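You operate a simulated robot arm through the tools that you are given. There is no shell and no other tool. Be economical: measure what you need, move in short steps, check, and stop when the job is done.

The job below is to be done with a simulated two-armed robot. You get a single attempt, and the scene is never put back.

JOB
On the top of the white table, fold the checked tea towel in half, so that its two short edges meet.

Only the result counts: the job must be done as asked and must still hold three seconds after the hand-in. Knocking over, shifting, dropping, spilling or breaking anything else fails it. Flat cloth is picked up by pressing the open fingertips on it (5 to 10 N) and closing them slowly along it; thin cloth reads only 2 to 8 mm in the jaws.

ROBOT AND FRAMES
Two 7-joint arms with two-finger parallel grippers on one trunk, on a base that drives. Base frame: it is fixed to the floor where the robot stands at the start and does not move with it; the origin is under the middle of the robot, x ahead of it, y to its left, z up; the surface under the hand at the start is at about z = 860. Readings come in mm, rad, newtons and seconds.
The left shoulder is at the start at [77, 182, 1062], the right one opposite. With the tool pointing down near the work surface each hand reaches from about 300 to 760 mm from the robot's upright axis, wherever it stands, measured 20 degrees to its own side. Places, roughly: checked tea towel [500, 100, 900]; top of the white table [600, -300, 900]. Payload 3.91 kg a hand.
The tool frame of a hand sits at the grasp point between the pads (the TCP): z along the fingers, y along the line on which they close. The tips reach 30 mm beyond it. The gripper opens to 110 mm. The fingers are 20 mm wide and 10 mm thick; the gripper's body (48 by 112 mm) begins 55 mm behind the TCP.
Orientation is that of the tool frame in the base frame, as [roll, pitch, yaw] about the fixed x, y, z axes, in that order (R = Rz(yaw) Ry(pitch) Rx(roll)). With the fingers straight down and closing along the base's y, the tool's x points along the base's -x, its y along +y and its z along -z.

CONTROLS
- The arms move only by the tool step_arm. It takes "left_deltas", "right_deltas" or both (then of equal length, played together; a hand with none holds still); each is one flat list of numbers, 7 for each row, row after row: the shift along the tool's x, y, z in mm, then the turn, a rotation vector about the tool's x, y, z in rad, then the finger opening in mm, from 0 to 110. In form: [tx, ty, tz, wx, wy, wz, claw, tx, ty, tz, wx, wy, wz, claw, ...]. A call has 1 to 20 rows; each row shifts and turns the commanded pose from where the row before left it, along the tool's axes as they then stand. Rows are played at 5 a second. More than 50 mm and 0.15 rad between two rows, or a gripper value outside its range, and nothing of the call is played. Where a pose cannot be reached the arm comes as near as it can. A force on the tool above 40 N (or 10 N above the force at the start of the call, whichever is more), or a blocked arm, ends the call early, and 0.2 s more pass. Each finger travels about 72 mm/s and halts on what it meets, pressing with about 45 N; the grip force reading is that of the motor and also rises with nothing between the fingers. The clock runs only during rows and for 0.2 s after the last one: add rows that do not move to give the fingers time. It gives the time, the measured TCP pose, the force on the tool (base axes), the opening and the grip force at its end, in the units of the frame above (readings bear some noise), with the torque about the TCP (base axes, N m) and any sound that the robot's microphone picked up.
- Cameras (640 x 400 px; columns grow to the right, rows downward): "scene" is now at [215.8, 29, 1237.6]; the picture's right is [0.35, -0.94, 0.00], its down [-0.64, -0.24, -0.73] and it looks along [0.68, 0.25, -0.69] (base axes); focal length 214 px, centre (320, 200). "left" rides on the left gripper at [72, -17, -103] in its tool frame; the picture's right is [0.23, 0.97, 0.00], its down [-0.76, 0.18, -0.62] and it looks along [-0.61, 0.14, 0.78] (tool axes); focal length 222 px, centre (320, 200). "right" rides on the right gripper at [73, 17, -103] in its tool frame; the picture's right is [-0.23, 0.97, 0.00], its down [-0.76, -0.18, -0.62] and it looks along [-0.61, -0.14, 0.78] (tool axes); focal length 222 px, centre (320, 200). There is no depth. A picture from a camera that has moved, and an enlarged one, comes with that camera's place and axes in the base frame and with its lens.
- get_image(camera): a new picture of that camera. The clock stands still meanwhile.
- slide_trunk(by): slides the trunk up (or, below 0, down) by that many mm; the arms and the scene camera ride with it, the base frame stays. It gives what a move gives, with no picture.
- steer(legs): drives the robot by 1 to 6 legs, each [ahead, left, turn to the left] in mm, mm and rad, along the robot's own axes; the way and the turn of a leg run together, so that a leg with both is an arc; at most 1500 mm and 3.142 rad a leg. The arms and the cameras ride along, it lands a little off, and it stops where it bumps. It gives what a move gives.
- turn_head(pan, tilt): turns the head with the scene camera to pan (to the left, within 1.396 rad either way) and tilt (down, from -0.506 to 1.204), counted from straight ahead of the robot. It gives what a move gives.
- zoom(camera, box): a new picture of the part [left, top, right, bottom] of that camera's present view, enlarged. The clock stands still meanwhile.
- close_job(): hands the job in; it is judged then, once.

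Work in short steps. Places have to be worked out from the pictures, the camera data and where the tool is seen: move nearer, look again, correct. Check each grasp and each placing, and mend what went wrong. You have 120 turns and 108 pictures in all, those below and enlarged ones among them. Open the grippers and draw the arms clear of the work before you hand the job in, unless the task says otherwise; then end with one line.

The tools are called after ">>>" as a command line: name --argument value ..., lists and objects as JSON in quotes. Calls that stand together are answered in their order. step_arm: Moves the arms, as the interface text tells. Its arguments: {"type":"object","properties":{"left_deltas":{"type":"array","items":{"type":"number"}},"right_deltas":{"type":"array","items":{"type":"number"}}},"required":[]} The other tools are called the same way: slide_trunk (by) slides the trunk up or down; steer (legs) drives the base; turn_head (pan, tilt) turns the head that bears the scene camera; get_image (camera) takes a picture; zoom (camera, box) takes an enlarged picture of a part of a camera's view; close_job () hands the job in.

At the start:

```text
t: 0.0
left_tool_pos: [388.8, 305.0, 1059.6]
left_tcp_rot: [3.141, -0.001, -3.141]
left_contact_force: [0.0, -0.3, 1.2]
left_ft_torque: [0.0, -0.02, 0.02]
left_finger_gap: 110.0
left_grip_force: 0.1
right_tool_pos: [415.5, -118.4, 994.2]
right_tcp_rot: [3.139, 0.001, 3.141]
right_contact_force: [0.1, 0.9, -0.3]
right_ft_torque: [0.01, -0.02, 0.01]
right_finger_gap: 109.9
right_grip_force: 0.1
trunk travel left (down, up): [-325.0, 189.0]
robot x, y, heading: [0.4, -0.5, 0.002]
head pan, tilt: [0.353, 0.756]
```

scene: 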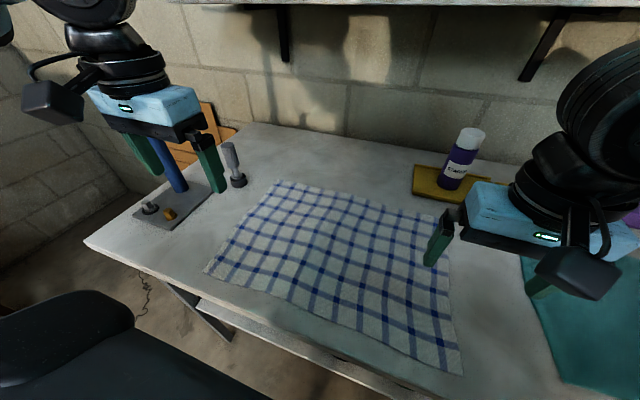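
right: 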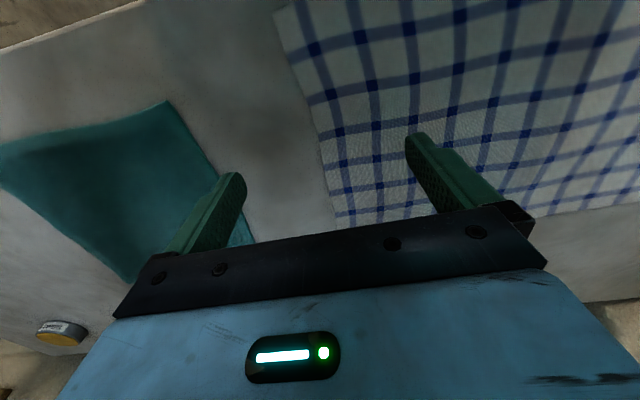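
left: 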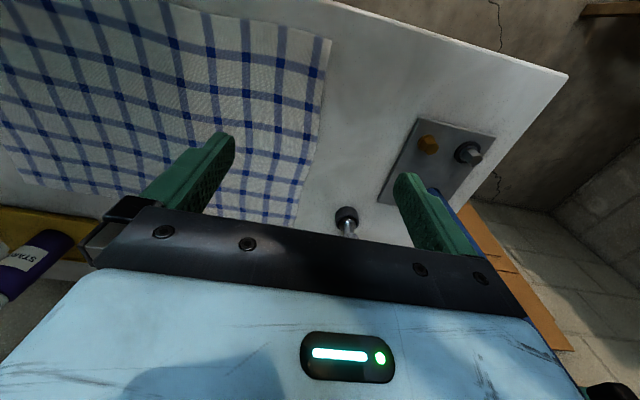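

I work out the towel corners as about (331,304), (619,304), (331,-140) and (630,-114), with the short edges on the left and right. Before planning, I check the dark thing at lower left, and look at the right side.

>>> turn_head --pan 1.2 --tilt 0.8

>>> get_image --camera "scene"

>>> turn_head --pan 0.0 --tilt 0.95

>>> get_image --camera "scene"

```text
t: 1.2
left_tool_pos: [389.5, 305.2, 1060.0]
left_tcp_rot: [-3.141, 0.003, -3.14]
left_contact_force: [-0.2, 0.3, -0.7]
left_ft_torque: [0.0, 0.01, -0.01]
left_finger_gap: 110.0
left_grip_force: 0.1
right_tool_pos: [416.0, -119.0, 995.5]
right_tcp_rot: [3.14, 0.0, 3.14]
right_contact_force: [-0.1, 0.3, -0.5]
right_ft_torque: [0.01, 0.03, -0.02]
right_finger_gap: 110.5
right_grip_force: 0.0
trunk travel left (down, up): [-325.0, 189.0]
robot x, y, heading: [-2.2, -1.2, 0.004]
head pan, tilt: [1.201, 0.799]
```

```text
104 pictures are left
camera scene: at [167.5, 75.7, 1234.0], right [0.93, -0.36, 0.0], down [-0.26, -0.67, -0.7], along [0.25, 0.65, -0.72], focal length 214 px, centre (320, 200)
```

scene: 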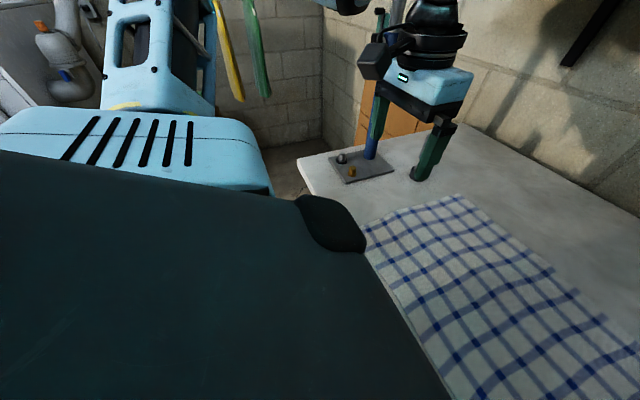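

```text
t: 2.6
left_tool_pos: [389.0, 305.5, 1060.5]
left_tcp_rot: [3.141, 0.002, -3.14]
left_contact_force: [-0.7, 1.7, 1.2]
left_ft_torque: [0.02, 0.02, 0.0]
left_finger_gap: 110.0
left_grip_force: 0.2
right_tool_pos: [415.9, -117.5, 996.3]
right_tcp_rot: [3.139, -0.001, 3.138]
right_contact_force: [-0.2, 0.2, 0.8]
right_ft_torque: [0.01, -0.01, -0.02]
right_finger_gap: 110.0
right_grip_force: 0.0
trunk travel left (down, up): [-325.0, 189.0]
robot x, y, heading: [0.9, 3.1, 0.001]
head pan, tilt: [0.0, 0.949]
```

```text
103 pictures are left
camera scene: at [210.9, 0.6, 1222.5], right [0.0, -1.0, 0.0], down [-0.81, 0.0, -0.58], along [0.58, 0.0, -0.81], focal length 214 px, centre (320, 200)
```

scene: 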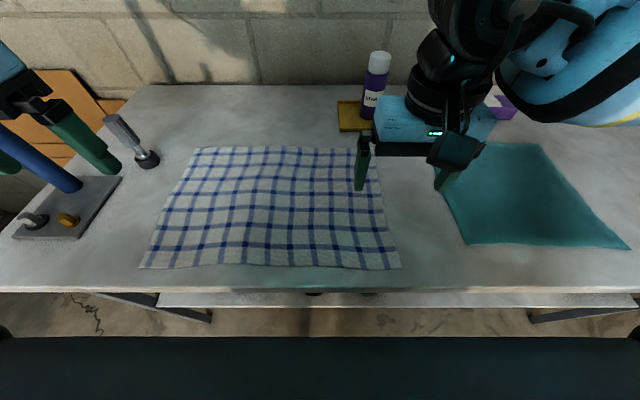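

The dark shape is the robot's own body. Refined corners are near-right (329,-137), far-right (~628,-137), near-left (329,307) and far-left (636,313). I'll take the right short edge with both hands, right hand on the near corner and left hand on the far one, then carry it left, driving the base as needed. First a small drive left for clearance, then the right hand goes over the near corner.

>>> steer --legs '[[0, 35, 0]]'

>>> step_arm --right_deltas '[35, 0, 0, 0, 0, 0, 110, 33, -15, 0, 0, 0, 0, 90, 0, -12, 15, 0, 0, 0, 60, 0, 0, 15, 0, 0, 0, 45, 0, 0, 0, 0, 0, 0, 45]'

>>> get_image --camera "scene"

>>> get_image --camera "right"

```text
t: 3.6
left_tool_pos: [389.5, 340.2, 1060.3]
left_tcp_rot: [3.141, 0.0, -3.14]
left_contact_force: [0.7, -0.5, 0.2]
left_ft_torque: [-0.03, 0.03, -0.02]
left_finger_gap: 110.3
left_grip_force: 0.0
right_tool_pos: [415.9, -82.5, 995.2]
right_tcp_rot: [3.14, -0.002, 3.139]
right_contact_force: [-0.4, 0.5, 0.0]
right_ft_torque: [-0.01, -0.02, 0.02]
right_finger_gap: 110.0
right_grip_force: 0.0
trunk travel left (down, up): [-325.0, 189.0]
robot x, y, heading: [4.4, 36.6, -0.003]
head pan, tilt: [0.0, 0.949]
```

```text
t: 4.8
left_tool_pos: [389.2, 340.1, 1060.9]
left_tcp_rot: [3.141, -0.001, 3.141]
left_contact_force: [-0.6, -0.3, -0.3]
left_ft_torque: [0.0, 0.0, 0.0]
left_finger_gap: 109.9
left_grip_force: 0.0
right_tool_pos: [348.2, -110.9, 964.4]
right_tcp_rot: [3.139, 0.0, 3.139]
right_contact_force: [0.7, -0.2, 0.3]
right_ft_torque: [0.0, 0.04, 0.02]
right_finger_gap: 45.0
right_grip_force: 0.1
trunk travel left (down, up): [-325.0, 189.0]
robot x, y, heading: [-0.5, 35.9, -0.003]
head pan, tilt: [0.0, 0.949]
```

```text
102 pictures are left
camera scene: at [210.9, 35.3, 1222.5], right [0.0, -1.0, 0.0], down [-0.81, 0.0, -0.58], along [0.58, 0.0, -0.81], focal length 214 px, centre (320, 200)
```

scene: 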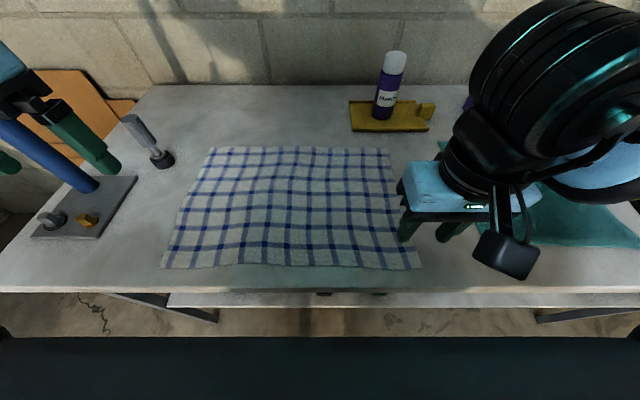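

```text
101 pictures are left
camera right: at [275.7, -93.2, 1068.5], right [0.23, 0.97, 0.0], down [0.76, -0.18, 0.62], along [0.61, -0.14, -0.78], focal length 222 px, centre (320, 200)
```

right: 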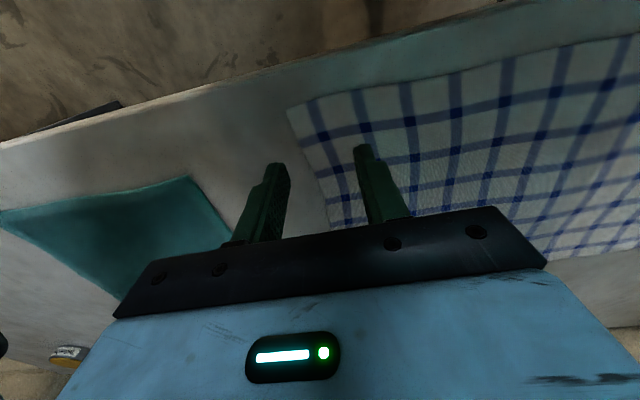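

Near-right corner is confirmed at ~(327,-135), far-right ~(632,-139). Bring the left hand over the far-right corner at height, part way first to check clearance.

>>> step_arm --left_deltas '[-20, -36, 0, 0, 0, 0, 110, -20, -36, 0, 0, 0, 0, 110, -20, -36, 0, 0, 0, 0, 100, -20, -36, 0, 0, 0, 0, 90, -20, -36, 0, 0, 0, 0, 80, -20, -36, 0, 0, 0, 0, 70, -20, -36, 0, 0, 0, 0, 60, -20, -36, 0, 0, 0, 0, 50, -20, -36, 0, 0, 0, 0, 45, -20, -36, 0, 0, 0, 0, 45, 0, 0, 0, 0, 0, 0, 45]'

>>> get_image --camera "scene"

```text
t: 7.2
left_tool_pos: [486.2, 178.8, 1059.0]
left_tcp_rot: [-3.14, 0.0, -3.14]
left_contact_force: [-0.1, 0.9, -0.7]
left_ft_torque: [0.0, -0.01, 0.01]
left_finger_gap: 45.0
left_grip_force: 0.0
left hand out of reach, approached as far as the arm can: row 5, 6, 7, 8, 9, 10
right_tool_pos: [348.1, -110.0, 964.1]
right_tcp_rot: [3.14, 0.001, 3.138]
right_contact_force: [-0.6, 0.5, -0.9]
right_ft_torque: [0.02, 0.01, -0.01]
right_finger_gap: 45.0
right_grip_force: 0.1
trunk travel left (down, up): [-325.0, 189.0]
robot x, y, heading: [3.6, 35.2, 0.002]
head pan, tilt: [0.0, 0.949]
```

```text
100 pictures are left
camera scene: at [210.8, 35.3, 1222.5], right [0.0, -1.0, 0.0], down [-0.81, 0.0, -0.58], along [0.58, 0.0, -0.81], focal length 214 px, centre (320, 200)
```

scene: 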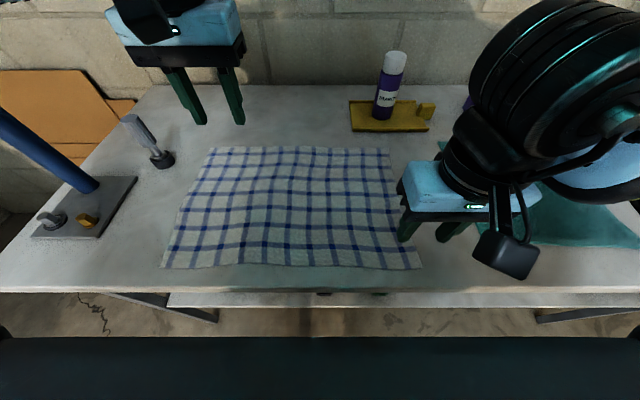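

The left arm stalled at (486,179) at this height. Lower it to ~z 970 (clear of the towel) and try again with a small forward step.

>>> step_arm --left_deltas '[0, 0, 30, 0, 0, 0, 45, 0, 0, 30, 0, 0, 0, 45, 0, 0, 30, 0, 0, 0, 45, 0, 0, 0, 0, 0, 0, 45]'

>>> step_arm --left_deltas '[0, -30, 0, 0, 0, 0, 45, 0, -30, 0, 0, 0, 0, 45, 0, -30, 0, 0, 0, 0, 45]'

```text
t: 8.2
left_tool_pos: [485.7, 176.7, 967.9]
left_tcp_rot: [-3.141, 0.0, -3.141]
left_contact_force: [-0.2, 0.4, 0.0]
left_ft_torque: [-0.02, 0.02, 0.05]
left_finger_gap: 44.8
left_grip_force: 0.0
right_tool_pos: [347.9, -110.3, 965.3]
right_tcp_rot: [3.139, 0.0, 3.14]
right_contact_force: [0.2, -0.8, 0.1]
right_ft_torque: [-0.02, 0.0, -0.01]
right_finger_gap: 45.3
right_grip_force: 0.1
trunk travel left (down, up): [-325.0, 189.0]
robot x, y, heading: [-0.3, 33.5, -0.001]
head pan, tilt: [0.0, 0.949]
```

```text
t: 9.0
left_tool_pos: [489.5, 164.1, 969.7]
left_tcp_rot: [-3.141, 0.0, -3.139]
left_contact_force: [0.7, -0.7, -1.1]
left_ft_torque: [-0.01, 0.01, 0.0]
left_finger_gap: 45.0
left_grip_force: 0.1
left hand out of reach, approached as far as the arm can: row 1, 2, 3
right_tool_pos: [347.7, -110.9, 964.8]
right_tcp_rot: [-3.141, -0.001, 3.141]
right_contact_force: [-0.2, 0.6, -0.3]
right_ft_torque: [0.01, 0.02, 0.02]
right_finger_gap: 45.0
right_grip_force: 0.1
trunk travel left (down, up): [-325.0, 189.0]
robot x, y, heading: [-3.6, 33.6, -0.002]
head pan, tilt: [0.0, 0.949]
```

The left arm seems limited inward with this wrist yaw. Test by turning the hand clockwise (seen from above) and moving right again.

>>> step_arm --left_deltas '[0, 0, 0, 0, 0, 0.14, 45, 0, 0, 0, 0, 0, 0.14, 45, 0, 0, 0, 0, 0, 0.14, 45, 0, 0, 0, 0, 0, 0.14, 45, 0, 0, 0, 0, 0, 0.14, 45]'

>>> step_arm --left_deltas '[-15, -30, 0, 0, 0, 0, 45, -15, -30, 0, 0, 0, 0, 45, -15, -30, 0, 0, 0, 0, 45]'

```text
t: 10.2
left_tool_pos: [490.0, 165.0, 970.4]
left_tcp_rot: [3.141, 0.0, 2.442]
left_contact_force: [-0.2, 0.9, 0.8]
left_ft_torque: [0.02, -0.01, -0.01]
left_finger_gap: 45.2
left_grip_force: 0.1
right_tool_pos: [347.3, -110.3, 965.5]
right_tcp_rot: [3.14, 0.0, 3.138]
right_contact_force: [0.1, 0.2, -0.3]
right_ft_torque: [0.02, 0.0, 0.0]
right_finger_gap: 45.0
right_grip_force: 0.1
trunk travel left (down, up): [-325.0, 189.0]
robot x, y, heading: [-4.2, 36.3, 0.002]
head pan, tilt: [0.0, 0.949]
```

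```text
t: 11.0
left_tool_pos: [490.6, 165.8, 969.3]
left_tcp_rot: [-3.14, 0.001, 2.442]
left_contact_force: [0.4, -0.3, -0.6]
left_ft_torque: [-0.01, 0.03, -0.03]
left_finger_gap: 45.0
left_grip_force: 0.1
left hand out of reach, approached as far as the arm can: row 1, 2, 3
right_tool_pos: [347.6, -110.1, 964.8]
right_tcp_rot: [3.138, 0.0, 3.14]
right_contact_force: [0.8, 0.3, 0.0]
right_ft_torque: [0.01, -0.02, 0.0]
right_finger_gap: 44.8
right_grip_force: 0.2
trunk travel left (down, up): [-325.0, 189.0]
robot x, y, heading: [2.4, 31.5, 0.004]
head pan, tilt: [0.0, 0.949]
```

Yaw isn't the limit. Test whether pure forward (+x) is possible, to understand the limit.

>>> step_arm --left_deltas '[-22.9, 19.3, 0, 0, 0, 0, 45, -22.9, 19.3, 0, 0, 0, 0, 45, -22.9, 19.3, 0, 0, 0, 0, 45]'

>>> step_arm --left_deltas '[-19.3, -22.9, 0, 0, 0, 0, 45, -19.3, -22.9, 0, 0, 0, 0, 45, -19.3, -22.9, 0, 0, 0, 0, 45]'

```text
t: 11.8
left_tool_pos: [526.5, 183.2, 970.1]
left_tcp_rot: [-3.141, -0.001, 2.442]
left_contact_force: [-0.8, -0.8, -0.3]
left_ft_torque: [0.03, 0.0, -0.02]
left_finger_gap: 45.2
left_grip_force: 0.2
left hand out of reach, approached as far as the arm can: row 1, 2, 3
right_tool_pos: [346.8, -111.1, 965.0]
right_tcp_rot: [3.14, 0.0, -3.141]
right_contact_force: [0.4, 0.9, 1.1]
right_ft_torque: [0.0, -0.03, 0.01]
right_finger_gap: 44.8
right_grip_force: 0.2
trunk travel left (down, up): [-325.0, 189.0]
robot x, y, heading: [-2.4, 28.7, -0.001]
head pan, tilt: [0.0, 0.949]
```

```text
t: 12.6
left_tool_pos: [521.1, 180.0, 968.3]
left_tcp_rot: [-3.141, 0.0, 2.443]
left_contact_force: [0.0, 0.6, 0.8]
left_ft_torque: [-0.03, 0.01, 0.01]
left_finger_gap: 45.1
left_grip_force: 0.1
left hand out of reach, approached as far as the arm can: row 1, 2, 3
right_tool_pos: [348.7, -109.7, 964.8]
right_tcp_rot: [3.14, 0.0, 3.139]
right_contact_force: [-0.6, 0.3, 0.1]
right_ft_torque: [0.03, 0.0, 0.0]
right_finger_gap: 45.0
right_grip_force: 0.1
trunk travel left (down, up): [-325.0, 189.0]
robot x, y, heading: [-1.5, 34.9, 0.0]
head pan, tilt: [0.0, 0.949]
```

The arms can't reach inside about ±15° of straight ahead, so both hands can't hold this edge in its present direction. New plan:
- Pick up the far-right corner with the right hand and bring it nearer.
- Pick up the near-right corner with the left hand.
- Hang the towel with its short edge across in front of me, lay the bottom edge down, and fold it over.

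First I test that both wrists can turn 90° clockwise.

>>> step_arm --left_deltas '[0, 10, -30, 0, 0, 0.14, 60, 0, 10, -30, 0, 0, 0.14, 60, 0, 10, 0, 0, 0, 0.14, 60, 0, 10, 0, 0, 0, 0.14, 60, 0, 0, 0, 0, 0, 0.14, 60, 0, 0, 0, 0, 0, 0.14, 60, 0, 0, 0, 0, 0, 0, 60, 0, 0, 0, 0, 0, 0, 60, 0, 0, 0, 0, 0, 0, 60, 0, 0, 0, 0, 0, 0, 60, 0, 0, 0, 0, 0, 0, 60]' --right_deltas '[-10, 0, -20, 0, 0, 0.14, 60, -10, 0, -20, 0, 0, 0.14, 60, 0, 0, 0, 0, 0, 0.14, 60, 0, 0, 0, 0, 0, 0.14, 60, 0, 0, 0, 0, 0, 0.14, 60, 0, 0, 0, 0, 0, 0.14, 60, 0, 0, 0, 0, 0, 0.14, 60, 0, 0, 0, 0, 0, 0.14, 60, 0, 0, 0, 0, 0, 0.14, 60, 0, 0, 0, 0, 0, 0.14, 60, 0, 0, 0, 0, 0, 0.14, 60]'

```text
t: 15.0
left_tool_pos: [557.1, 228.7, 1028.5]
left_tcp_rot: [-3.141, 0.001, 1.603]
left_contact_force: [-0.2, 0.1, 0.8]
left_ft_torque: [-0.03, 0.03, 0.02]
left_finger_gap: 60.2
left_grip_force: 0.1
left hand out of reach, approached as far as the arm can: row 2
right_tool_pos: [369.1, -112.3, 1004.6]
right_tcp_rot: [-3.14, -0.002, 1.595]
right_contact_force: [0.4, 0.4, 0.7]
right_ft_torque: [0.0, -0.01, 0.01]
right_finger_gap: 60.0
right_grip_force: 0.1
trunk travel left (down, up): [-325.0, 189.0]
robot x, y, heading: [-1.4, 36.2, -0.001]
head pan, tilt: [0.0, 0.949]
```

Both wrists turn. Check the height I'll need (equivalent to z≈1110 before the trunk lift) on the right hand.

>>> step_arm --right_deltas '[0, 0, -40, 0, 0, 0, 60, 0, 0, -40, 0, 0, 0, 60, 0, 0, -40, 0, 0, 0, 60]'

>>> step_arm --right_deltas '[0, 40, 0, 0, 0, 0, 60, 0, 40, 0, 0, 0, 0, 60, 0, 40, 0, 0, 0, 0, 60]'

```text
t: 15.8
left_tool_pos: [557.2, 228.8, 1030.4]
left_tcp_rot: [3.14, 0.0, 1.602]
left_contact_force: [-0.9, 0.9, -0.6]
left_ft_torque: [0.03, 0.0, 0.0]
left_finger_gap: 59.8
left_grip_force: 0.0
right_tool_pos: [367.7, -111.3, 1125.2]
right_tcp_rot: [-3.139, -0.001, 1.6]
right_contact_force: [-0.1, 0.2, 0.9]
right_ft_torque: [0.0, 0.0, 0.03]
right_finger_gap: 59.9
right_grip_force: 0.0
trunk travel left (down, up): [-325.0, 189.0]
robot x, y, heading: [0.8, 35.2, -0.002]
head pan, tilt: [0.0, 0.949]
```

```text
t: 16.6
left_tool_pos: [558.5, 228.4, 1028.0]
left_tcp_rot: [-3.141, 0.001, 1.603]
left_contact_force: [0.4, 0.6, 0.0]
left_ft_torque: [-0.02, 0.01, -0.04]
left_finger_gap: 60.2
left_grip_force: 0.2
right_tool_pos: [488.5, -107.1, 1124.1]
right_tcp_rot: [3.141, -0.002, 1.599]
right_contact_force: [0.7, 0.0, -0.6]
right_ft_torque: [-0.01, 0.02, 0.0]
right_finger_gap: 59.8
right_grip_force: 0.0
trunk travel left (down, up): [-325.0, 189.0]
robot x, y, heading: [2.3, 37.6, 0.005]
head pan, tilt: [0.0, 0.949]
```

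Both heights and turns work. Drive ~65 mm left, turn the right hand back to yaw π and retract the left a bit.

>>> steer --legs '[[0, 65, 0]]'

>>> step_arm --right_deltas '[0, 0, 0, 0, 0, -0.14, 50, 0, 0, 0, 0, 0, -0.14, 45, 0, 0, 0, 0, 0, -0.14, 45, 0, 0, 0, 0, 0, -0.14, 45, 0, 0, 0, 0, 0, -0.14, 45, 0, 0, 0, 0, 0, -0.14, 45, 0, 0, 0, 0, 0, -0.14, 45, 0, 0, 0, 0, 0, -0.14, 45, 0, 0, 0, 0, 0, -0.14, 45, 0, 0, 0, 0, 0, -0.14, 45, 0, 0, 0, 0, 0, -0.14, 45]' --left_deltas '[0, -30, 0, 0, 0, 0, 60, 0, -30, 0, 0, 0, 0, 60, 0, -30, 0, 0, 0, 0, 60, 0, -30, 0, 0, 0, 0, 60, 0, 0, 0, 0, 0, -0.14, 60, 0, 0, 0, 0, 0, -0.14, 60, 0, 0, 0, 0, 0, -0.14, 60, 0, 0, 0, 0, 0, -0.14, 60, 0, 0, 0, 0, 0, -0.14, 60, 0, 0, 0, 0, 0, -0.14, 60, 0, 0, 0, 0, 0, 0, 60]'

```text
t: 17.8
left_tool_pos: [556.4, 294.0, 1029.4]
left_tcp_rot: [-3.141, -0.001, 1.602]
left_contact_force: [-0.2, 0.1, -0.5]
left_ft_torque: [0.0, 0.02, -0.02]
left_finger_gap: 59.9
left_grip_force: 0.0
right_tool_pos: [486.8, -42.8, 1126.0]
right_tcp_rot: [3.141, -0.002, 1.6]
right_contact_force: [-0.9, -0.3, 0.6]
right_ft_torque: [0.01, -0.03, 0.02]
right_finger_gap: 60.2
right_grip_force: 0.1
trunk travel left (down, up): [-325.0, 189.0]
robot x, y, heading: [1.2, 100.2, 0.006]
head pan, tilt: [0.0, 0.949]
```

```text
t: 20.2
left_tool_pos: [435.8, 290.7, 1028.6]
left_tcp_rot: [-3.141, 0.001, 2.444]
left_contact_force: [0.6, 0.1, 0.4]
left_ft_torque: [0.02, -0.04, 0.01]
left_finger_gap: 60.0
left_grip_force: 0.1
right_tool_pos: [487.9, -44.1, 1125.2]
right_tcp_rot: [3.14, -0.001, -3.141]
right_contact_force: [0.0, -0.4, 0.0]
right_ft_torque: [0.01, 0.02, 0.0]
right_finger_gap: 44.9
right_grip_force: 0.2
trunk travel left (down, up): [-325.0, 189.0]
robot x, y, heading: [2.4, 97.8, 0.001]
head pan, tilt: [0.0, 0.949]
```

Now move the right hand above the far-right corner, to about (612,-105,940).

>>> step_arm --right_deltas '[-31, -20, 0, 0, 0, 0, 45, -31, -20, 30, 0, 0, 0, 45, -31, -21, 30, 0, 0, 0, 45, -31, 0, 35, 0, 0, 0, 45, 0, 0, 45, 0, 0, 0, 45, 0, 0, 45, 0, 0, 0, 45]'

>>> get_image --camera "scene"

>>> get_image --camera "right"

```text
t: 21.6
left_tool_pos: [438.6, 289.9, 1028.7]
left_tcp_rot: [-3.141, 0.0, 2.44]
left_contact_force: [0.7, -0.4, -0.2]
left_ft_torque: [-0.01, 0.0, -0.01]
left_finger_gap: 60.1
left_grip_force: 0.1
right_tool_pos: [612.4, -103.0, 937.9]
right_tcp_rot: [3.14, 0.001, 3.138]
right_contact_force: [0.4, 0.3, -0.6]
right_ft_torque: [-0.02, -0.02, -0.03]
right_finger_gap: 45.0
right_grip_force: 0.1
trunk travel left (down, up): [-325.0, 189.0]
robot x, y, heading: [-2.0, 100.4, -0.002]
head pan, tilt: [0.0, 0.949]
```

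```text
99 pictures are left
camera scene: at [211.5, 100.1, 1222.4], right [0.0, -1.0, 0.0], down [-0.81, 0.0, -0.58], along [0.58, 0.0, -0.81], focal length 214 px, centre (320, 200)
```

scene: 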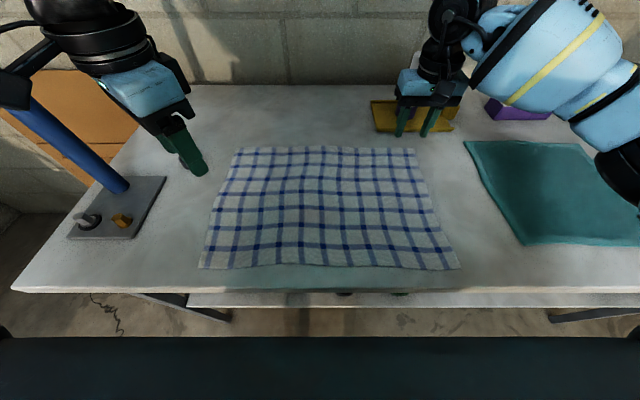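

```text
98 pictures are left
camera right: at [540.0, -86.3, 1042.1], right [0.23, 0.97, 0.0], down [0.76, -0.18, 0.62], along [0.61, -0.14, -0.78], focal length 222 px, centre (320, 200)
```

right: 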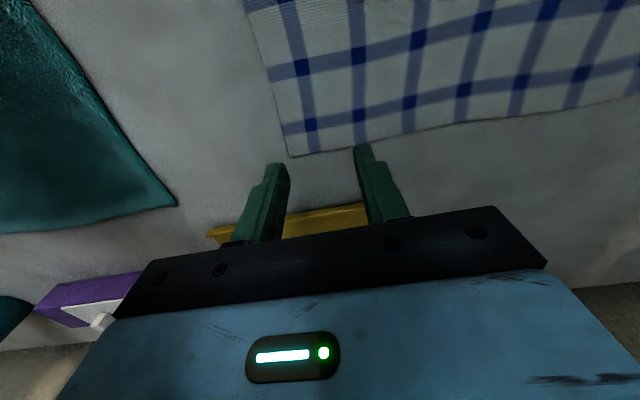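

The corner is at ~(626,-133). Shift to (606,-99) and descend close to the surface.

>>> step_arm --right_deltas '[6, 4, 10, 0, 0, 0, 45, 0, 0, 15, 0, 0, 0, 45, 0, 0, 12, 0, 0, 0, 45, 0, 0, 5, 0, 0, 0, 45, 0, 0, 0, 0, 0, 0, 45]'

>>> get_image --camera "right"

```text
t: 22.8
left_tool_pos: [438.8, 291.0, 1029.6]
left_tcp_rot: [3.141, -0.001, 2.442]
left_contact_force: [-0.3, 0.3, -0.6]
left_ft_torque: [0.0, 0.0, 0.03]
left_finger_gap: 60.0
left_grip_force: 0.1
right_tool_pos: [604.7, -98.9, 897.7]
right_tcp_rot: [3.14, 0.0, 3.139]
right_contact_force: [-0.8, -0.4, 0.5]
right_ft_torque: [0.01, 0.05, -0.01]
right_finger_gap: 44.7
right_grip_force: 0.0
trunk travel left (down, up): [-325.0, 189.0]
robot x, y, heading: [1.7, 99.1, 0.003]
head pan, tilt: [0.0, 0.949]
```

```text
97 pictures are left
camera right: at [533.0, -82.5, 1001.0], right [0.23, 0.97, 0.0], down [0.76, -0.18, 0.62], along [0.61, -0.14, -0.78], focal length 222 px, centre (320, 200)
```

right: 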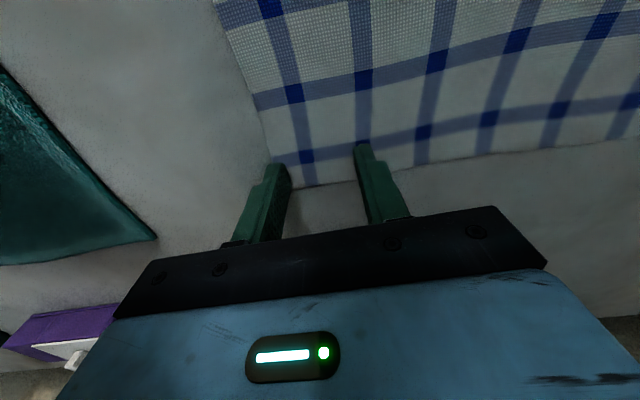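

Corner ~(625,-136); the fingers straddle well inside it. Press down gently.

>>> step_arm --right_deltas '[0, 0, 3, 0, 0, 0, 45, 0, 0, 2, 0, 0, 0, 45, 0, 0, 0, 0, 0, 0, 45]'

```text
t: 23.6
left_tool_pos: [437.9, 290.7, 1030.0]
left_tcp_rot: [-3.139, 0.002, 2.44]
left_contact_force: [-0.1, 0.0, 1.0]
left_ft_torque: [0.02, -0.01, -0.01]
left_finger_gap: 60.1
left_grip_force: 0.0
right_tool_pos: [604.8, -98.3, 892.3]
right_tcp_rot: [3.139, 0.002, 3.138]
right_contact_force: [0.1, -0.3, 0.8]
right_ft_torque: [0.0, 0.05, 0.0]
right_finger_gap: 45.0
right_grip_force: 0.1
trunk travel left (down, up): [-325.0, 189.0]
robot x, y, heading: [2.2, 98.5, 0.0]
head pan, tilt: [0.0, 0.949]
```

No contact yet; continue in 1 mm steps.

>>> step_arm --right_deltas '[0, 0, 1, 0, 0, 0, 45, 0, 0, 1, 0, 0, 0, 45, 0, 0, 0, 0, 0, 0, 45]'

>>> step_arm --right_deltas '[0, 0, 1, 0, 0, 0, 45, 0, 0, 0, 0, 0, 0, 45]'

```text
t: 24.4
left_tool_pos: [437.9, 290.3, 1029.8]
left_tcp_rot: [-3.141, 0.001, 2.441]
left_contact_force: [-0.7, 0.3, 1.0]
left_ft_torque: [0.0, 0.0, 0.03]
left_finger_gap: 59.7
left_grip_force: 0.0
right_tool_pos: [604.6, -99.6, 890.6]
right_tcp_rot: [3.14, 0.002, 3.139]
right_contact_force: [-0.7, -1.0, 3.9]
right_ft_torque: [-0.14, -0.01, -0.01]
right_finger_gap: 45.2
right_grip_force: 0.1
trunk travel left (down, up): [-325.0, 189.0]
robot x, y, heading: [-1.3, 100.0, 0.0]
head pan, tilt: [0.0, 0.949]
```

```text
t: 25.0
left_tool_pos: [435.6, 289.2, 1029.9]
left_tcp_rot: [3.142, 0.0, 2.443]
left_contact_force: [-0.6, 0.2, -0.2]
left_ft_torque: [-0.01, -0.02, 0.0]
left_finger_gap: 59.9
left_grip_force: 0.1
right_tool_pos: [605.2, -100.3, 891.6]
right_tcp_rot: [3.14, 0.004, 3.139]
right_contact_force: [-0.4, -0.7, 11.8]
right_ft_torque: [-0.32, 0.0, -0.05]
right_finger_gap: 45.4
right_grip_force: 0.5
trunk travel left (down, up): [-325.0, 189.0]
robot x, y, heading: [-0.9, 99.8, -0.004]
head pan, tilt: [0.0, 0.949]
```

11.8 N, all on the outer finger (torque). Tilt slightly about tool x to share load.

>>> step_arm --right_deltas '[0, 0, -0.5, 0.012, 0, 0, 45, 0, 0, 0, 0, 0, 0, 45]'

```text
t: 25.6
left_tool_pos: [437.4, 291.8, 1030.7]
left_tcp_rot: [3.141, 0.0, 2.441]
left_contact_force: [0.1, 0.2, -0.2]
left_ft_torque: [-0.02, 0.01, 0.02]
left_finger_gap: 60.1
left_grip_force: 0.1
right_tool_pos: [605.9, -99.3, 891.3]
right_tcp_rot: [-3.133, 0.001, 3.138]
right_contact_force: [-0.4, -1.4, 13.5]
right_ft_torque: [0.26, -0.08, 0.0]
right_finger_gap: 44.8
right_grip_force: 0.1
trunk travel left (down, up): [-325.0, 189.0]
robot x, y, heading: [-1.7, 98.5, -0.002]
head pan, tilt: [0.0, 0.949]
```

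Overshot slightly; undo half, ease off, then close slowly.

>>> step_arm --right_deltas '[0, 0, -0.6, -0.006, 0, 0, 45, 0, 0, 0, 0, 0, 0, 45]'

>>> step_arm --right_deltas '[0, 0, 0, 0, 0, 0, 41, 0, 0, 0, 0, 0, 0, 37, 0, 0, 0, 0, 0, 0, 33, 0, 0, 0, 0, 0, 0, 29]'

>>> get_image --camera "right"

```text
t: 26.2
left_tool_pos: [437.1, 290.4, 1029.8]
left_tcp_rot: [3.141, 0.0, 2.44]
left_contact_force: [0.4, 0.0, -0.8]
left_ft_torque: [0.01, 0.0, 0.0]
left_finger_gap: 60.0
left_grip_force: 0.0
right_tool_pos: [604.7, -99.6, 892.3]
right_tcp_rot: [-3.137, 0.0, 3.138]
right_contact_force: [0.5, -1.8, 11.4]
right_ft_torque: [0.07, -0.06, -0.05]
right_finger_gap: 44.5
right_grip_force: 0.0
trunk travel left (down, up): [-325.0, 189.0]
robot x, y, heading: [0.1, 100.9, 0.0]
head pan, tilt: [0.0, 0.949]
```

```text
t: 27.2
left_tool_pos: [436.5, 289.7, 1029.4]
left_tcp_rot: [-3.141, -0.002, 2.441]
left_contact_force: [0.1, -1.0, -1.1]
left_ft_torque: [-0.01, -0.01, -0.02]
left_finger_gap: 60.1
left_grip_force: 0.0
right_tool_pos: [605.1, -99.9, 892.3]
right_tcp_rot: [-3.136, 0.001, 3.138]
right_contact_force: [-1.1, 0.2, 8.0]
right_ft_torque: [0.02, 0.0, 0.0]
right_finger_gap: 28.0
right_grip_force: 0.1
trunk travel left (down, up): [-325.0, 189.0]
robot x, y, heading: [-2.5, 95.7, -0.004]
head pan, tilt: [0.0, 0.949]
```

```text
96 pictures are left
camera right: at [533.0, -81.8, 994.8], right [0.23, 0.97, 0.0], down [0.76, -0.18, 0.62], along [0.61, -0.15, -0.78], focal length 222 px, centre (320, 200)
```

right: 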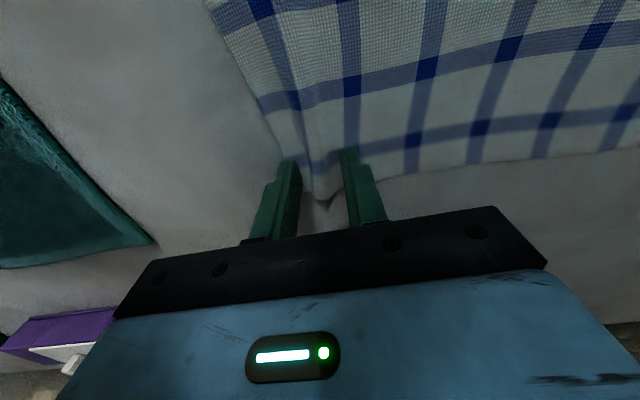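

The towel is bunching between the fingers at 8 N. Keep closing slowly.

>>> step_arm --right_deltas '[0, 0, 0, 0, 0, 0, 25, 0, 0, 0, 0, 0, 0, 21, 0, 0, 0, 0, 0, 0, 17, 0, 0, 0, 0, 0, 0, 13, 0, 0, 0, 0, 0, 0, 9, 0, 0, 0, 0, 0, 0, 5, 0, 0, 0, 0, 0, 0, 0, 0, 0, 0, 0, 0, 0, 0, 0, 0, 0, 0, 0, 0, 0]'

>>> get_image --camera "right"

```text
t: 29.2
left_tool_pos: [436.5, 290.5, 1029.8]
left_tcp_rot: [-3.141, 0.0, 2.441]
left_contact_force: [-0.3, 0.1, -0.1]
left_ft_torque: [-0.02, -0.01, 0.0]
left_finger_gap: 60.1
left_grip_force: 0.1
right_tool_pos: [605.1, -99.1, 891.7]
right_tcp_rot: [-3.135, 0.0, 3.138]
right_contact_force: [-0.5, 1.2, 6.8]
right_ft_torque: [0.04, -0.02, -0.01]
right_finger_gap: 2.0
right_grip_force: 42.0
trunk travel left (down, up): [-325.0, 189.0]
robot x, y, heading: [2.2, 98.9, -0.002]
head pan, tilt: [0.0, 0.949]
```

```text
95 pictures are left
camera right: at [533.2, -81.7, 994.8], right [0.23, 0.97, 0.0], down [0.76, -0.18, 0.62], along [0.61, -0.15, -0.78], focal length 222 px, centre (320, 200)
```

right: 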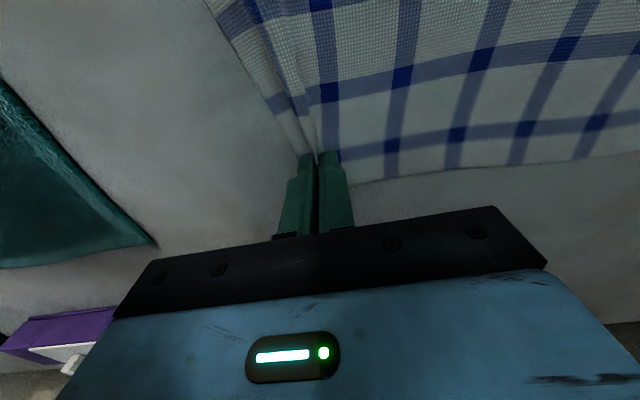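

Gap is 2 mm, so the cloth is pinched. Lift and check.

>>> step_arm --right_deltas '[5, 0, -15, 0, 0, 0, 0, 10, 0, -20, 0, 0, 0, 0, 20, 0, -20, 0, 0, 0, 0, 20, 0, -20, 0, 0, 0, 0, 0, 0, 0, 0, 0, 0, 0]'

>>> get_image --camera "scene"

```text
t: 30.4
left_tool_pos: [437.5, 289.0, 1029.3]
left_tcp_rot: [-3.141, 0.001, 2.442]
left_contact_force: [-0.4, -0.2, 0.2]
left_ft_torque: [0.01, -0.01, 0.01]
left_finger_gap: 60.1
left_grip_force: 0.0
right_tool_pos: [549.8, -98.6, 965.6]
right_tcp_rot: [-3.137, 0.0, 3.139]
right_contact_force: [0.7, -0.7, 0.1]
right_ft_torque: [-0.02, 0.0, 0.02]
right_finger_gap: 2.2
right_grip_force: 41.7
trunk travel left (down, up): [-325.0, 189.0]
robot x, y, heading: [-2.4, 101.1, 0.0]
head pan, tilt: [0.0, 0.949]
```

```text
94 pictures are left
camera scene: at [211.2, 100.1, 1222.4], right [0.0, -1.0, 0.0], down [-0.81, 0.0, -0.58], along [0.58, 0.0, -0.81], focal length 214 px, centre (320, 200)
```

scene: 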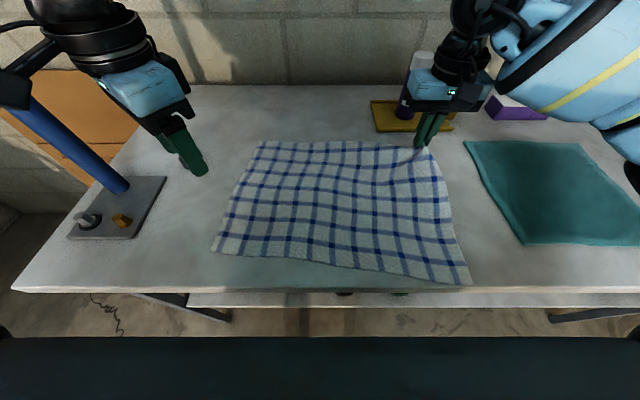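

The towel slid ~25 mm nearer as the corner was pushed back, so I should lift more and pull rather than push. Raise the corner mostly straight up and slightly right.

>>> step_arm --right_deltas '[0, -10, -20, 0, 0, 0, 0, 0, -10, -20, 0, 0, 0, 0, 0, -15, -20, 0, 0, 0, 0, 0, -15, -20, 0, 0, 0, 0, 0, -20, 0, 0, 0, 0, 0, 0, -20, 0, 0, 0, 0, 0, 0, 0, 0, 0, 0, 0, 0]'

>>> get_image --camera "scene"

```text
t: 32.0
left_tool_pos: [437.1, 290.3, 1029.5]
left_tcp_rot: [3.141, 0.0, 2.442]
left_contact_force: [-0.5, 0.2, 0.1]
left_ft_torque: [-0.01, -0.02, 0.02]
left_finger_gap: 59.8
left_grip_force: 0.0
right_tool_pos: [549.2, -188.4, 1046.6]
right_tcp_rot: [-3.136, -0.001, 3.137]
right_contact_force: [0.2, -0.1, -0.7]
right_ft_torque: [0.01, 0.01, -0.02]
right_finger_gap: 2.0
right_grip_force: 41.7
trunk travel left (down, up): [-325.0, 189.0]
robot x, y, heading: [-4.2, 96.6, -0.001]
head pan, tilt: [0.0, 0.949]
```

```text
93 pictures are left
camera scene: at [211.0, 100.4, 1222.5], right [0.0, -1.0, 0.0], down [-0.81, 0.0, -0.58], along [0.58, 0.0, -0.81], focal length 214 px, centre (320, 200)
```

scene: 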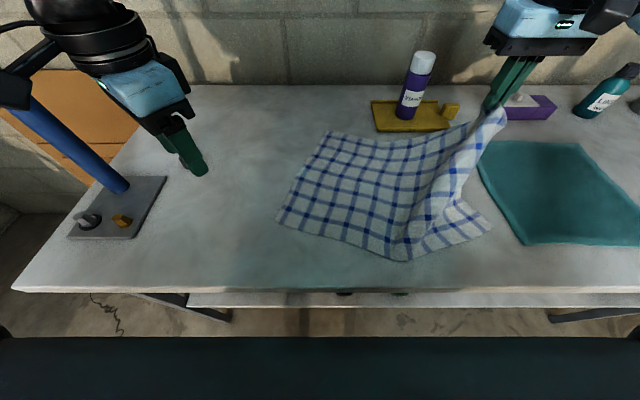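

The towel slides as a whole (low friction). So I'll lift the far-right corner high with the trunk until the near-right corner hangs below it. Then I can re-lay that short edge across in front of me, further left.

>>> slide_trunk --by 188

>>> get_image --camera "scene"

```text
t: 34.1
left_tool_pos: [438.6, 290.0, 1215.3]
left_tcp_rot: [-3.139, -0.004, 2.441]
left_contact_force: [0.0, 0.3, 0.3]
left_ft_torque: [0.01, 0.03, -0.03]
left_finger_gap: 60.2
left_grip_force: 0.0
right_tool_pos: [551.5, -189.2, 1233.0]
right_tcp_rot: [-3.135, -0.005, 3.137]
right_contact_force: [0.1, 0.2, -0.4]
right_ft_torque: [0.02, -0.01, 0.02]
right_finger_gap: 2.1
right_grip_force: 42.0
trunk travel left (down, up): [-513.0, 1.0]
robot x, y, heading: [-2.1, 102.4, -0.002]
head pan, tilt: [0.0, 0.949]
```

```text
92 pictures are left
camera scene: at [83.2, 100.1, 1434.4], right [0.0, -1.0, 0.0], down [-0.81, 0.0, -0.58], along [0.58, 0.0, -0.81], focal length 214 px, centre (320, 200)
```

scene: 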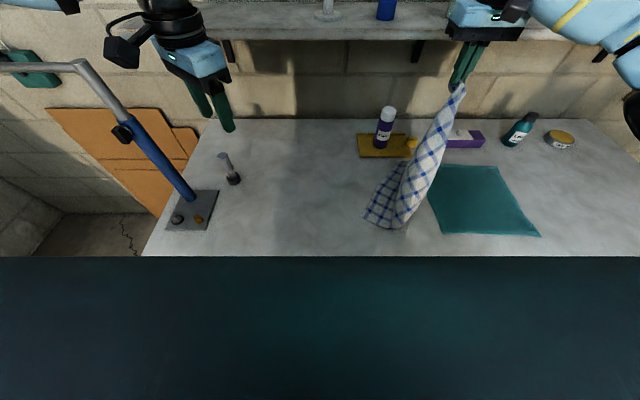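

The towel hangs from the right hand. There's a lamp on the left, so I must limit left driving. Zoom to understand how the corners lie.

>>> zoom --camera "scene" --box '[330, 70, 490, 250]'

>>> get_image --camera "right"

>>> get_image --camera "left"

```text
2.22 times, centred on (410, 160) of scene
camera zoom: at [83.2, 100.1, 1434.4], right [0.0, -1.0, 0.0], down [-0.81, 0.0, -0.58], along [0.58, 0.0, -0.81], focal length 477 px, centre (120, 289)
```

zoom: 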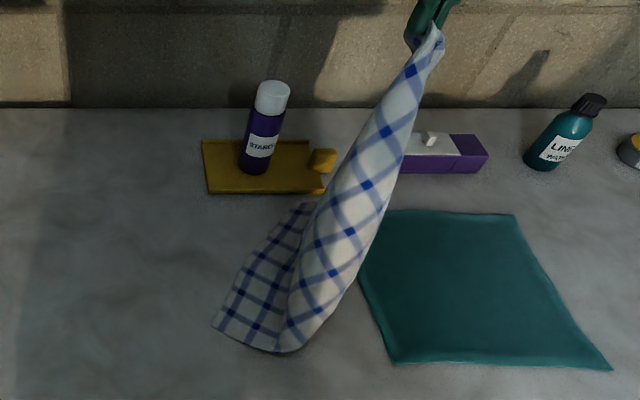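

```text
90 pictures are left
camera right: at [479.1, -171.5, 1336.3], right [0.23, 0.97, -0.01], down [0.76, -0.18, 0.62], along [0.6, -0.15, -0.78], focal length 222 px, centre (320, 200)
```

right: 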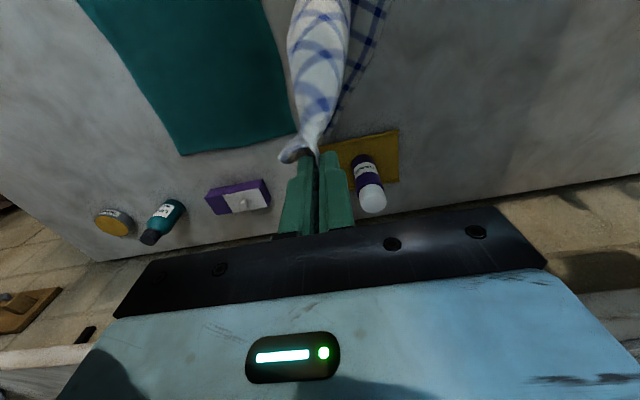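

```text
89 pictures are left
camera left: at [371.6, 323.4, 1319.9], right [0.45, 0.89, 0.0], down [0.7, -0.36, 0.62], along [0.55, -0.28, -0.78], focal length 222 px, centre (320, 200)
```

left: 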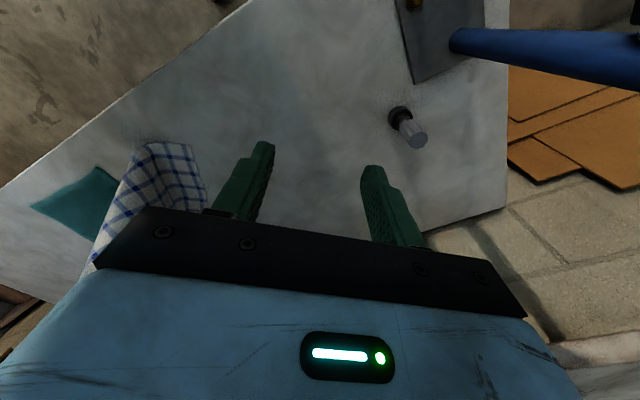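

Plan:
- Lower again, pinch the near-left corner with the left hand, and straighten the towel along that diagonal.
- Rotate it clockwise until the right-hand short edge lies across my front.
- Then take both of that edge's corners.

Lower the trunk first.

>>> slide_trunk --by -188

>>> get_image --camera "scene"

```text
t: 36.2
left_tool_pos: [436.3, 290.4, 1029.6]
left_tcp_rot: [-3.141, 0.001, 2.443]
left_contact_force: [-0.1, 0.0, -0.8]
left_ft_torque: [-0.03, -0.01, 0.04]
left_finger_gap: 59.8
left_grip_force: 0.1
right_tool_pos: [550.1, -188.7, 1047.5]
right_tcp_rot: [-3.138, 0.002, 3.138]
right_contact_force: [-0.1, 1.1, 0.3]
right_ft_torque: [-0.02, 0.0, 0.0]
right_finger_gap: 2.2
right_grip_force: 42.2
trunk travel left (down, up): [-325.0, 189.0]
robot x, y, heading: [-1.7, 100.2, 0.002]
head pan, tilt: [0.0, 0.949]
```

```text
88 pictures are left
camera scene: at [210.7, 100.1, 1222.5], right [0.0, -1.0, 0.0], down [-0.81, 0.0, -0.58], along [0.58, 0.0, -0.81], focal length 214 px, centre (320, 200)
```

scene: 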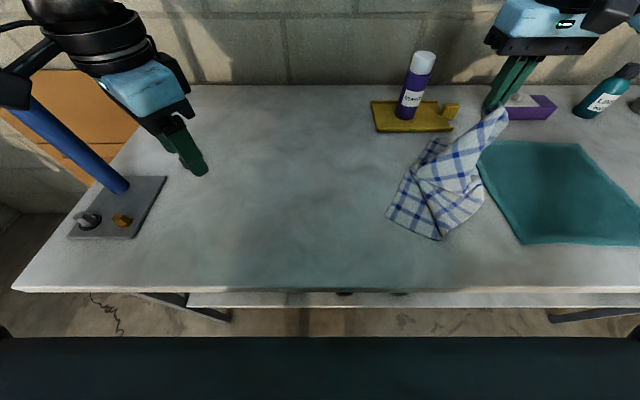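

It settled in folds close to the teal cloth. Zoom before moving.

>>> zoom --camera "scene" --box '[370, 90, 530, 250]'

```text
2.50 times, centred on (450, 170) of scene
camera zoom: at [210.7, 100.1, 1222.5], right [0.0, -1.0, 0.0], down [-0.81, 0.0, -0.58], along [0.58, 0.0, -0.81], focal length 536 px, centre (-5, 275)
```

zoom: 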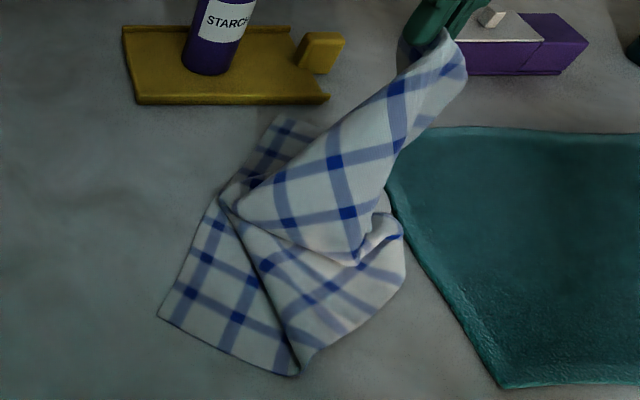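

The towel is now in folds with its left short edge flat on the table. I'll hang it by the far-right corner as high as possible, then lay it out afresh over the clear left-centre of the table. Raise the trunk and arm.

>>> slide_trunk --by 188

>>> step_arm --right_deltas '[10, 10, -25, 0, 0, 0, 0, 10, 15, -25, 0, 0, 0, 0, 10, 20, -25, 0, 0, 0, 0, 0, 20, -20, 0, 0, 0, 0, 0, 20, 0, 0, 0, 0, 0, 0, 0, 0, 0, 0, 0, 0, 0, 0, 0, 0, 0, 0, 0]'

>>> get_image --camera "scene"

```text
t: 38.2
left_tool_pos: [437.2, 291.3, 1215.6]
left_tcp_rot: [-3.139, -0.005, 2.442]
left_contact_force: [0.0, 0.4, -0.9]
left_ft_torque: [0.05, 0.01, 0.02]
left_finger_gap: 59.8
left_grip_force: 0.1
right_tool_pos: [550.0, -188.7, 1232.2]
right_tcp_rot: [-3.136, -0.003, 3.138]
right_contact_force: [-0.3, -0.2, 0.3]
right_ft_torque: [-0.06, 0.04, 0.01]
right_finger_gap: 2.2
right_grip_force: 42.7
trunk travel left (down, up): [-513.0, 1.0]
robot x, y, heading: [4.0, 101.0, 0.001]
head pan, tilt: [0.0, 0.949]
```

```text
t: 39.8
left_tool_pos: [437.7, 290.9, 1216.5]
left_tcp_rot: [3.138, -0.002, 2.441]
left_contact_force: [-0.7, -0.4, 0.1]
left_ft_torque: [-0.03, 0.01, -0.04]
left_finger_gap: 60.4
left_grip_force: 0.0
right_tool_pos: [520.7, -103.4, 1328.9]
right_tcp_rot: [-3.135, 0.0, 3.138]
right_contact_force: [0.4, -1.0, 0.0]
right_ft_torque: [-0.02, -0.04, 0.03]
right_finger_gap: 2.2
right_grip_force: 42.1
trunk travel left (down, up): [-513.0, 1.0]
robot x, y, heading: [-0.3, 99.5, -0.0]
head pan, tilt: [0.0, 0.949]
```

```text
86 pictures are left
camera scene: at [82.5, 100.3, 1434.6], right [0.0, -1.0, 0.0], down [-0.81, 0.0, -0.58], along [0.58, 0.0, -0.81], focal length 214 px, centre (320, 200)
```

scene: 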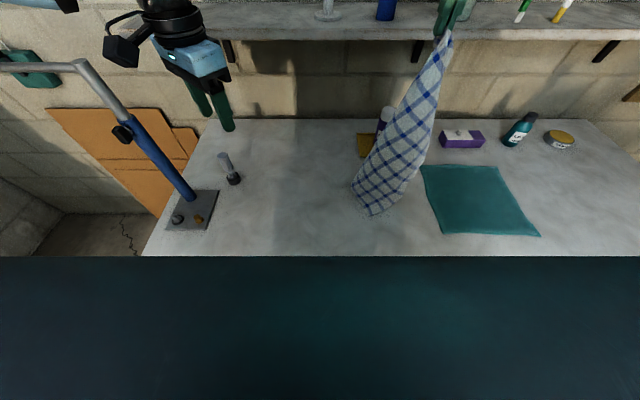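

The towel now hangs cleanly. I'll retract the right hand, back off slightly, and turn left so the hanging towel goes over the left part of the table. Then I lay it by turning back.

>>> step_arm --right_deltas '[22, 18, 0, 0, 0, 0, 0, 22, 18, 0, 0, 0, 0, 0, 22, 18, 0, 0, 0, 0, 0, 22, 18, 0, 0, 0, 0, 0, 20, 12, 0, 0, 0, 0, 0]'

>>> steer --legs '[[-40, 50, 0], [0, 0, 0.3]]'

>>> get_image --camera "scene"

```text
t: 41.0
left_tool_pos: [437.3, 290.4, 1217.5]
left_tcp_rot: [-3.141, -0.001, 2.441]
left_contact_force: [0.4, -0.3, 0.5]
left_ft_torque: [0.02, 0.0, -0.02]
left_finger_gap: 59.8
left_grip_force: 0.1
right_tool_pos: [412.6, -19.8, 1327.2]
right_tcp_rot: [-3.137, -0.002, 3.139]
right_contact_force: [-0.3, -0.3, -0.1]
right_ft_torque: [-0.05, -0.03, 0.0]
right_finger_gap: 2.2
right_grip_force: 42.3
trunk travel left (down, up): [-513.0, 1.0]
robot x, y, heading: [2.6, 97.9, 0.0]
head pan, tilt: [0.0, 0.949]
```

```text
t: 43.1
left_tool_pos: [320.5, 460.4, 1216.7]
left_tcp_rot: [-3.142, -0.001, 2.742]
left_contact_force: [-0.3, -0.2, -0.3]
left_ft_torque: [0.0, 0.01, 0.0]
left_finger_gap: 60.2
left_grip_force: 0.1
right_tool_pos: [390.6, 157.2, 1327.8]
right_tcp_rot: [-3.137, 0.002, -2.844]
right_contact_force: [1.1, 0.9, 0.0]
right_ft_torque: [-0.04, 0.01, -0.03]
right_finger_gap: 2.0
right_grip_force: 42.1
trunk travel left (down, up): [-513.0, 1.0]
robot x, y, heading: [-39.5, 144.7, 0.297]
head pan, tilt: [0.0, 0.949]
```

```text
85 pictures are left
camera scene: at [38.9, 174.9, 1434.6], right [0.3, -0.96, 0.0], down [-0.78, -0.24, -0.58], along [0.56, 0.17, -0.81], focal length 214 px, centre (320, 200)
```

scene: 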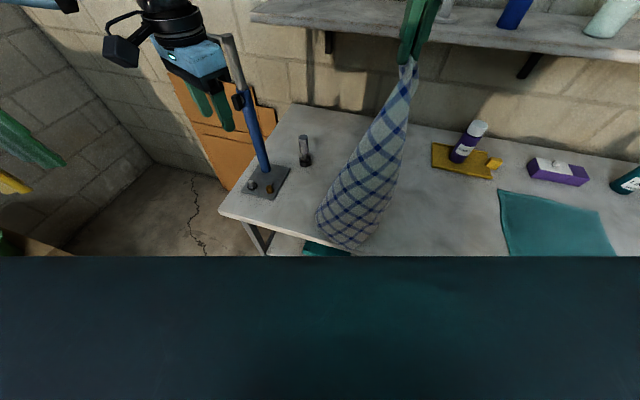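

The towel spreads nicely, but its bottom is near the table's front edge. Move the hand forward, then begin lowering while moving right.

>>> step_arm --right_deltas '[-30, -10, 0, 0, 0, 0, 0, -30, -10, 0, 0, 0, 0, 0, -30, -10, 0, 0, 0, 0, 0, -20, -6, 0, 0, 0, 0, 0, 0, 0, 0, 0, 0, 0, 0]'

>>> get_image --camera "scene"

```text
t: 44.3
left_tool_pos: [320.4, 461.7, 1218.2]
left_tcp_rot: [-3.141, -0.002, 2.742]
left_contact_force: [-0.1, 0.0, -1.0]
left_ft_torque: [0.03, 0.01, 0.01]
left_finger_gap: 60.0
left_grip_force: 0.1
right_tool_pos: [506.7, 155.7, 1328.0]
right_tcp_rot: [-3.137, 0.002, -2.843]
right_contact_force: [0.5, 0.0, -0.5]
right_ft_torque: [-0.01, 0.0, -0.01]
right_finger_gap: 2.1
right_grip_force: 42.4
trunk travel left (down, up): [-513.0, 1.0]
robot x, y, heading: [-40.0, 150.1, 0.301]
head pan, tilt: [0.0, 0.949]
```

```text
84 pictures are left
camera scene: at [38.3, 175.0, 1434.7], right [0.3, -0.96, 0.0], down [-0.78, -0.24, -0.58], along [0.56, 0.17, -0.81], focal length 214 px, centre (320, 200)
```

scene: 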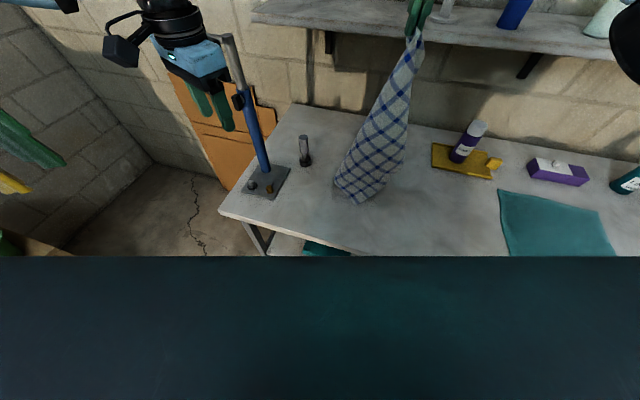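

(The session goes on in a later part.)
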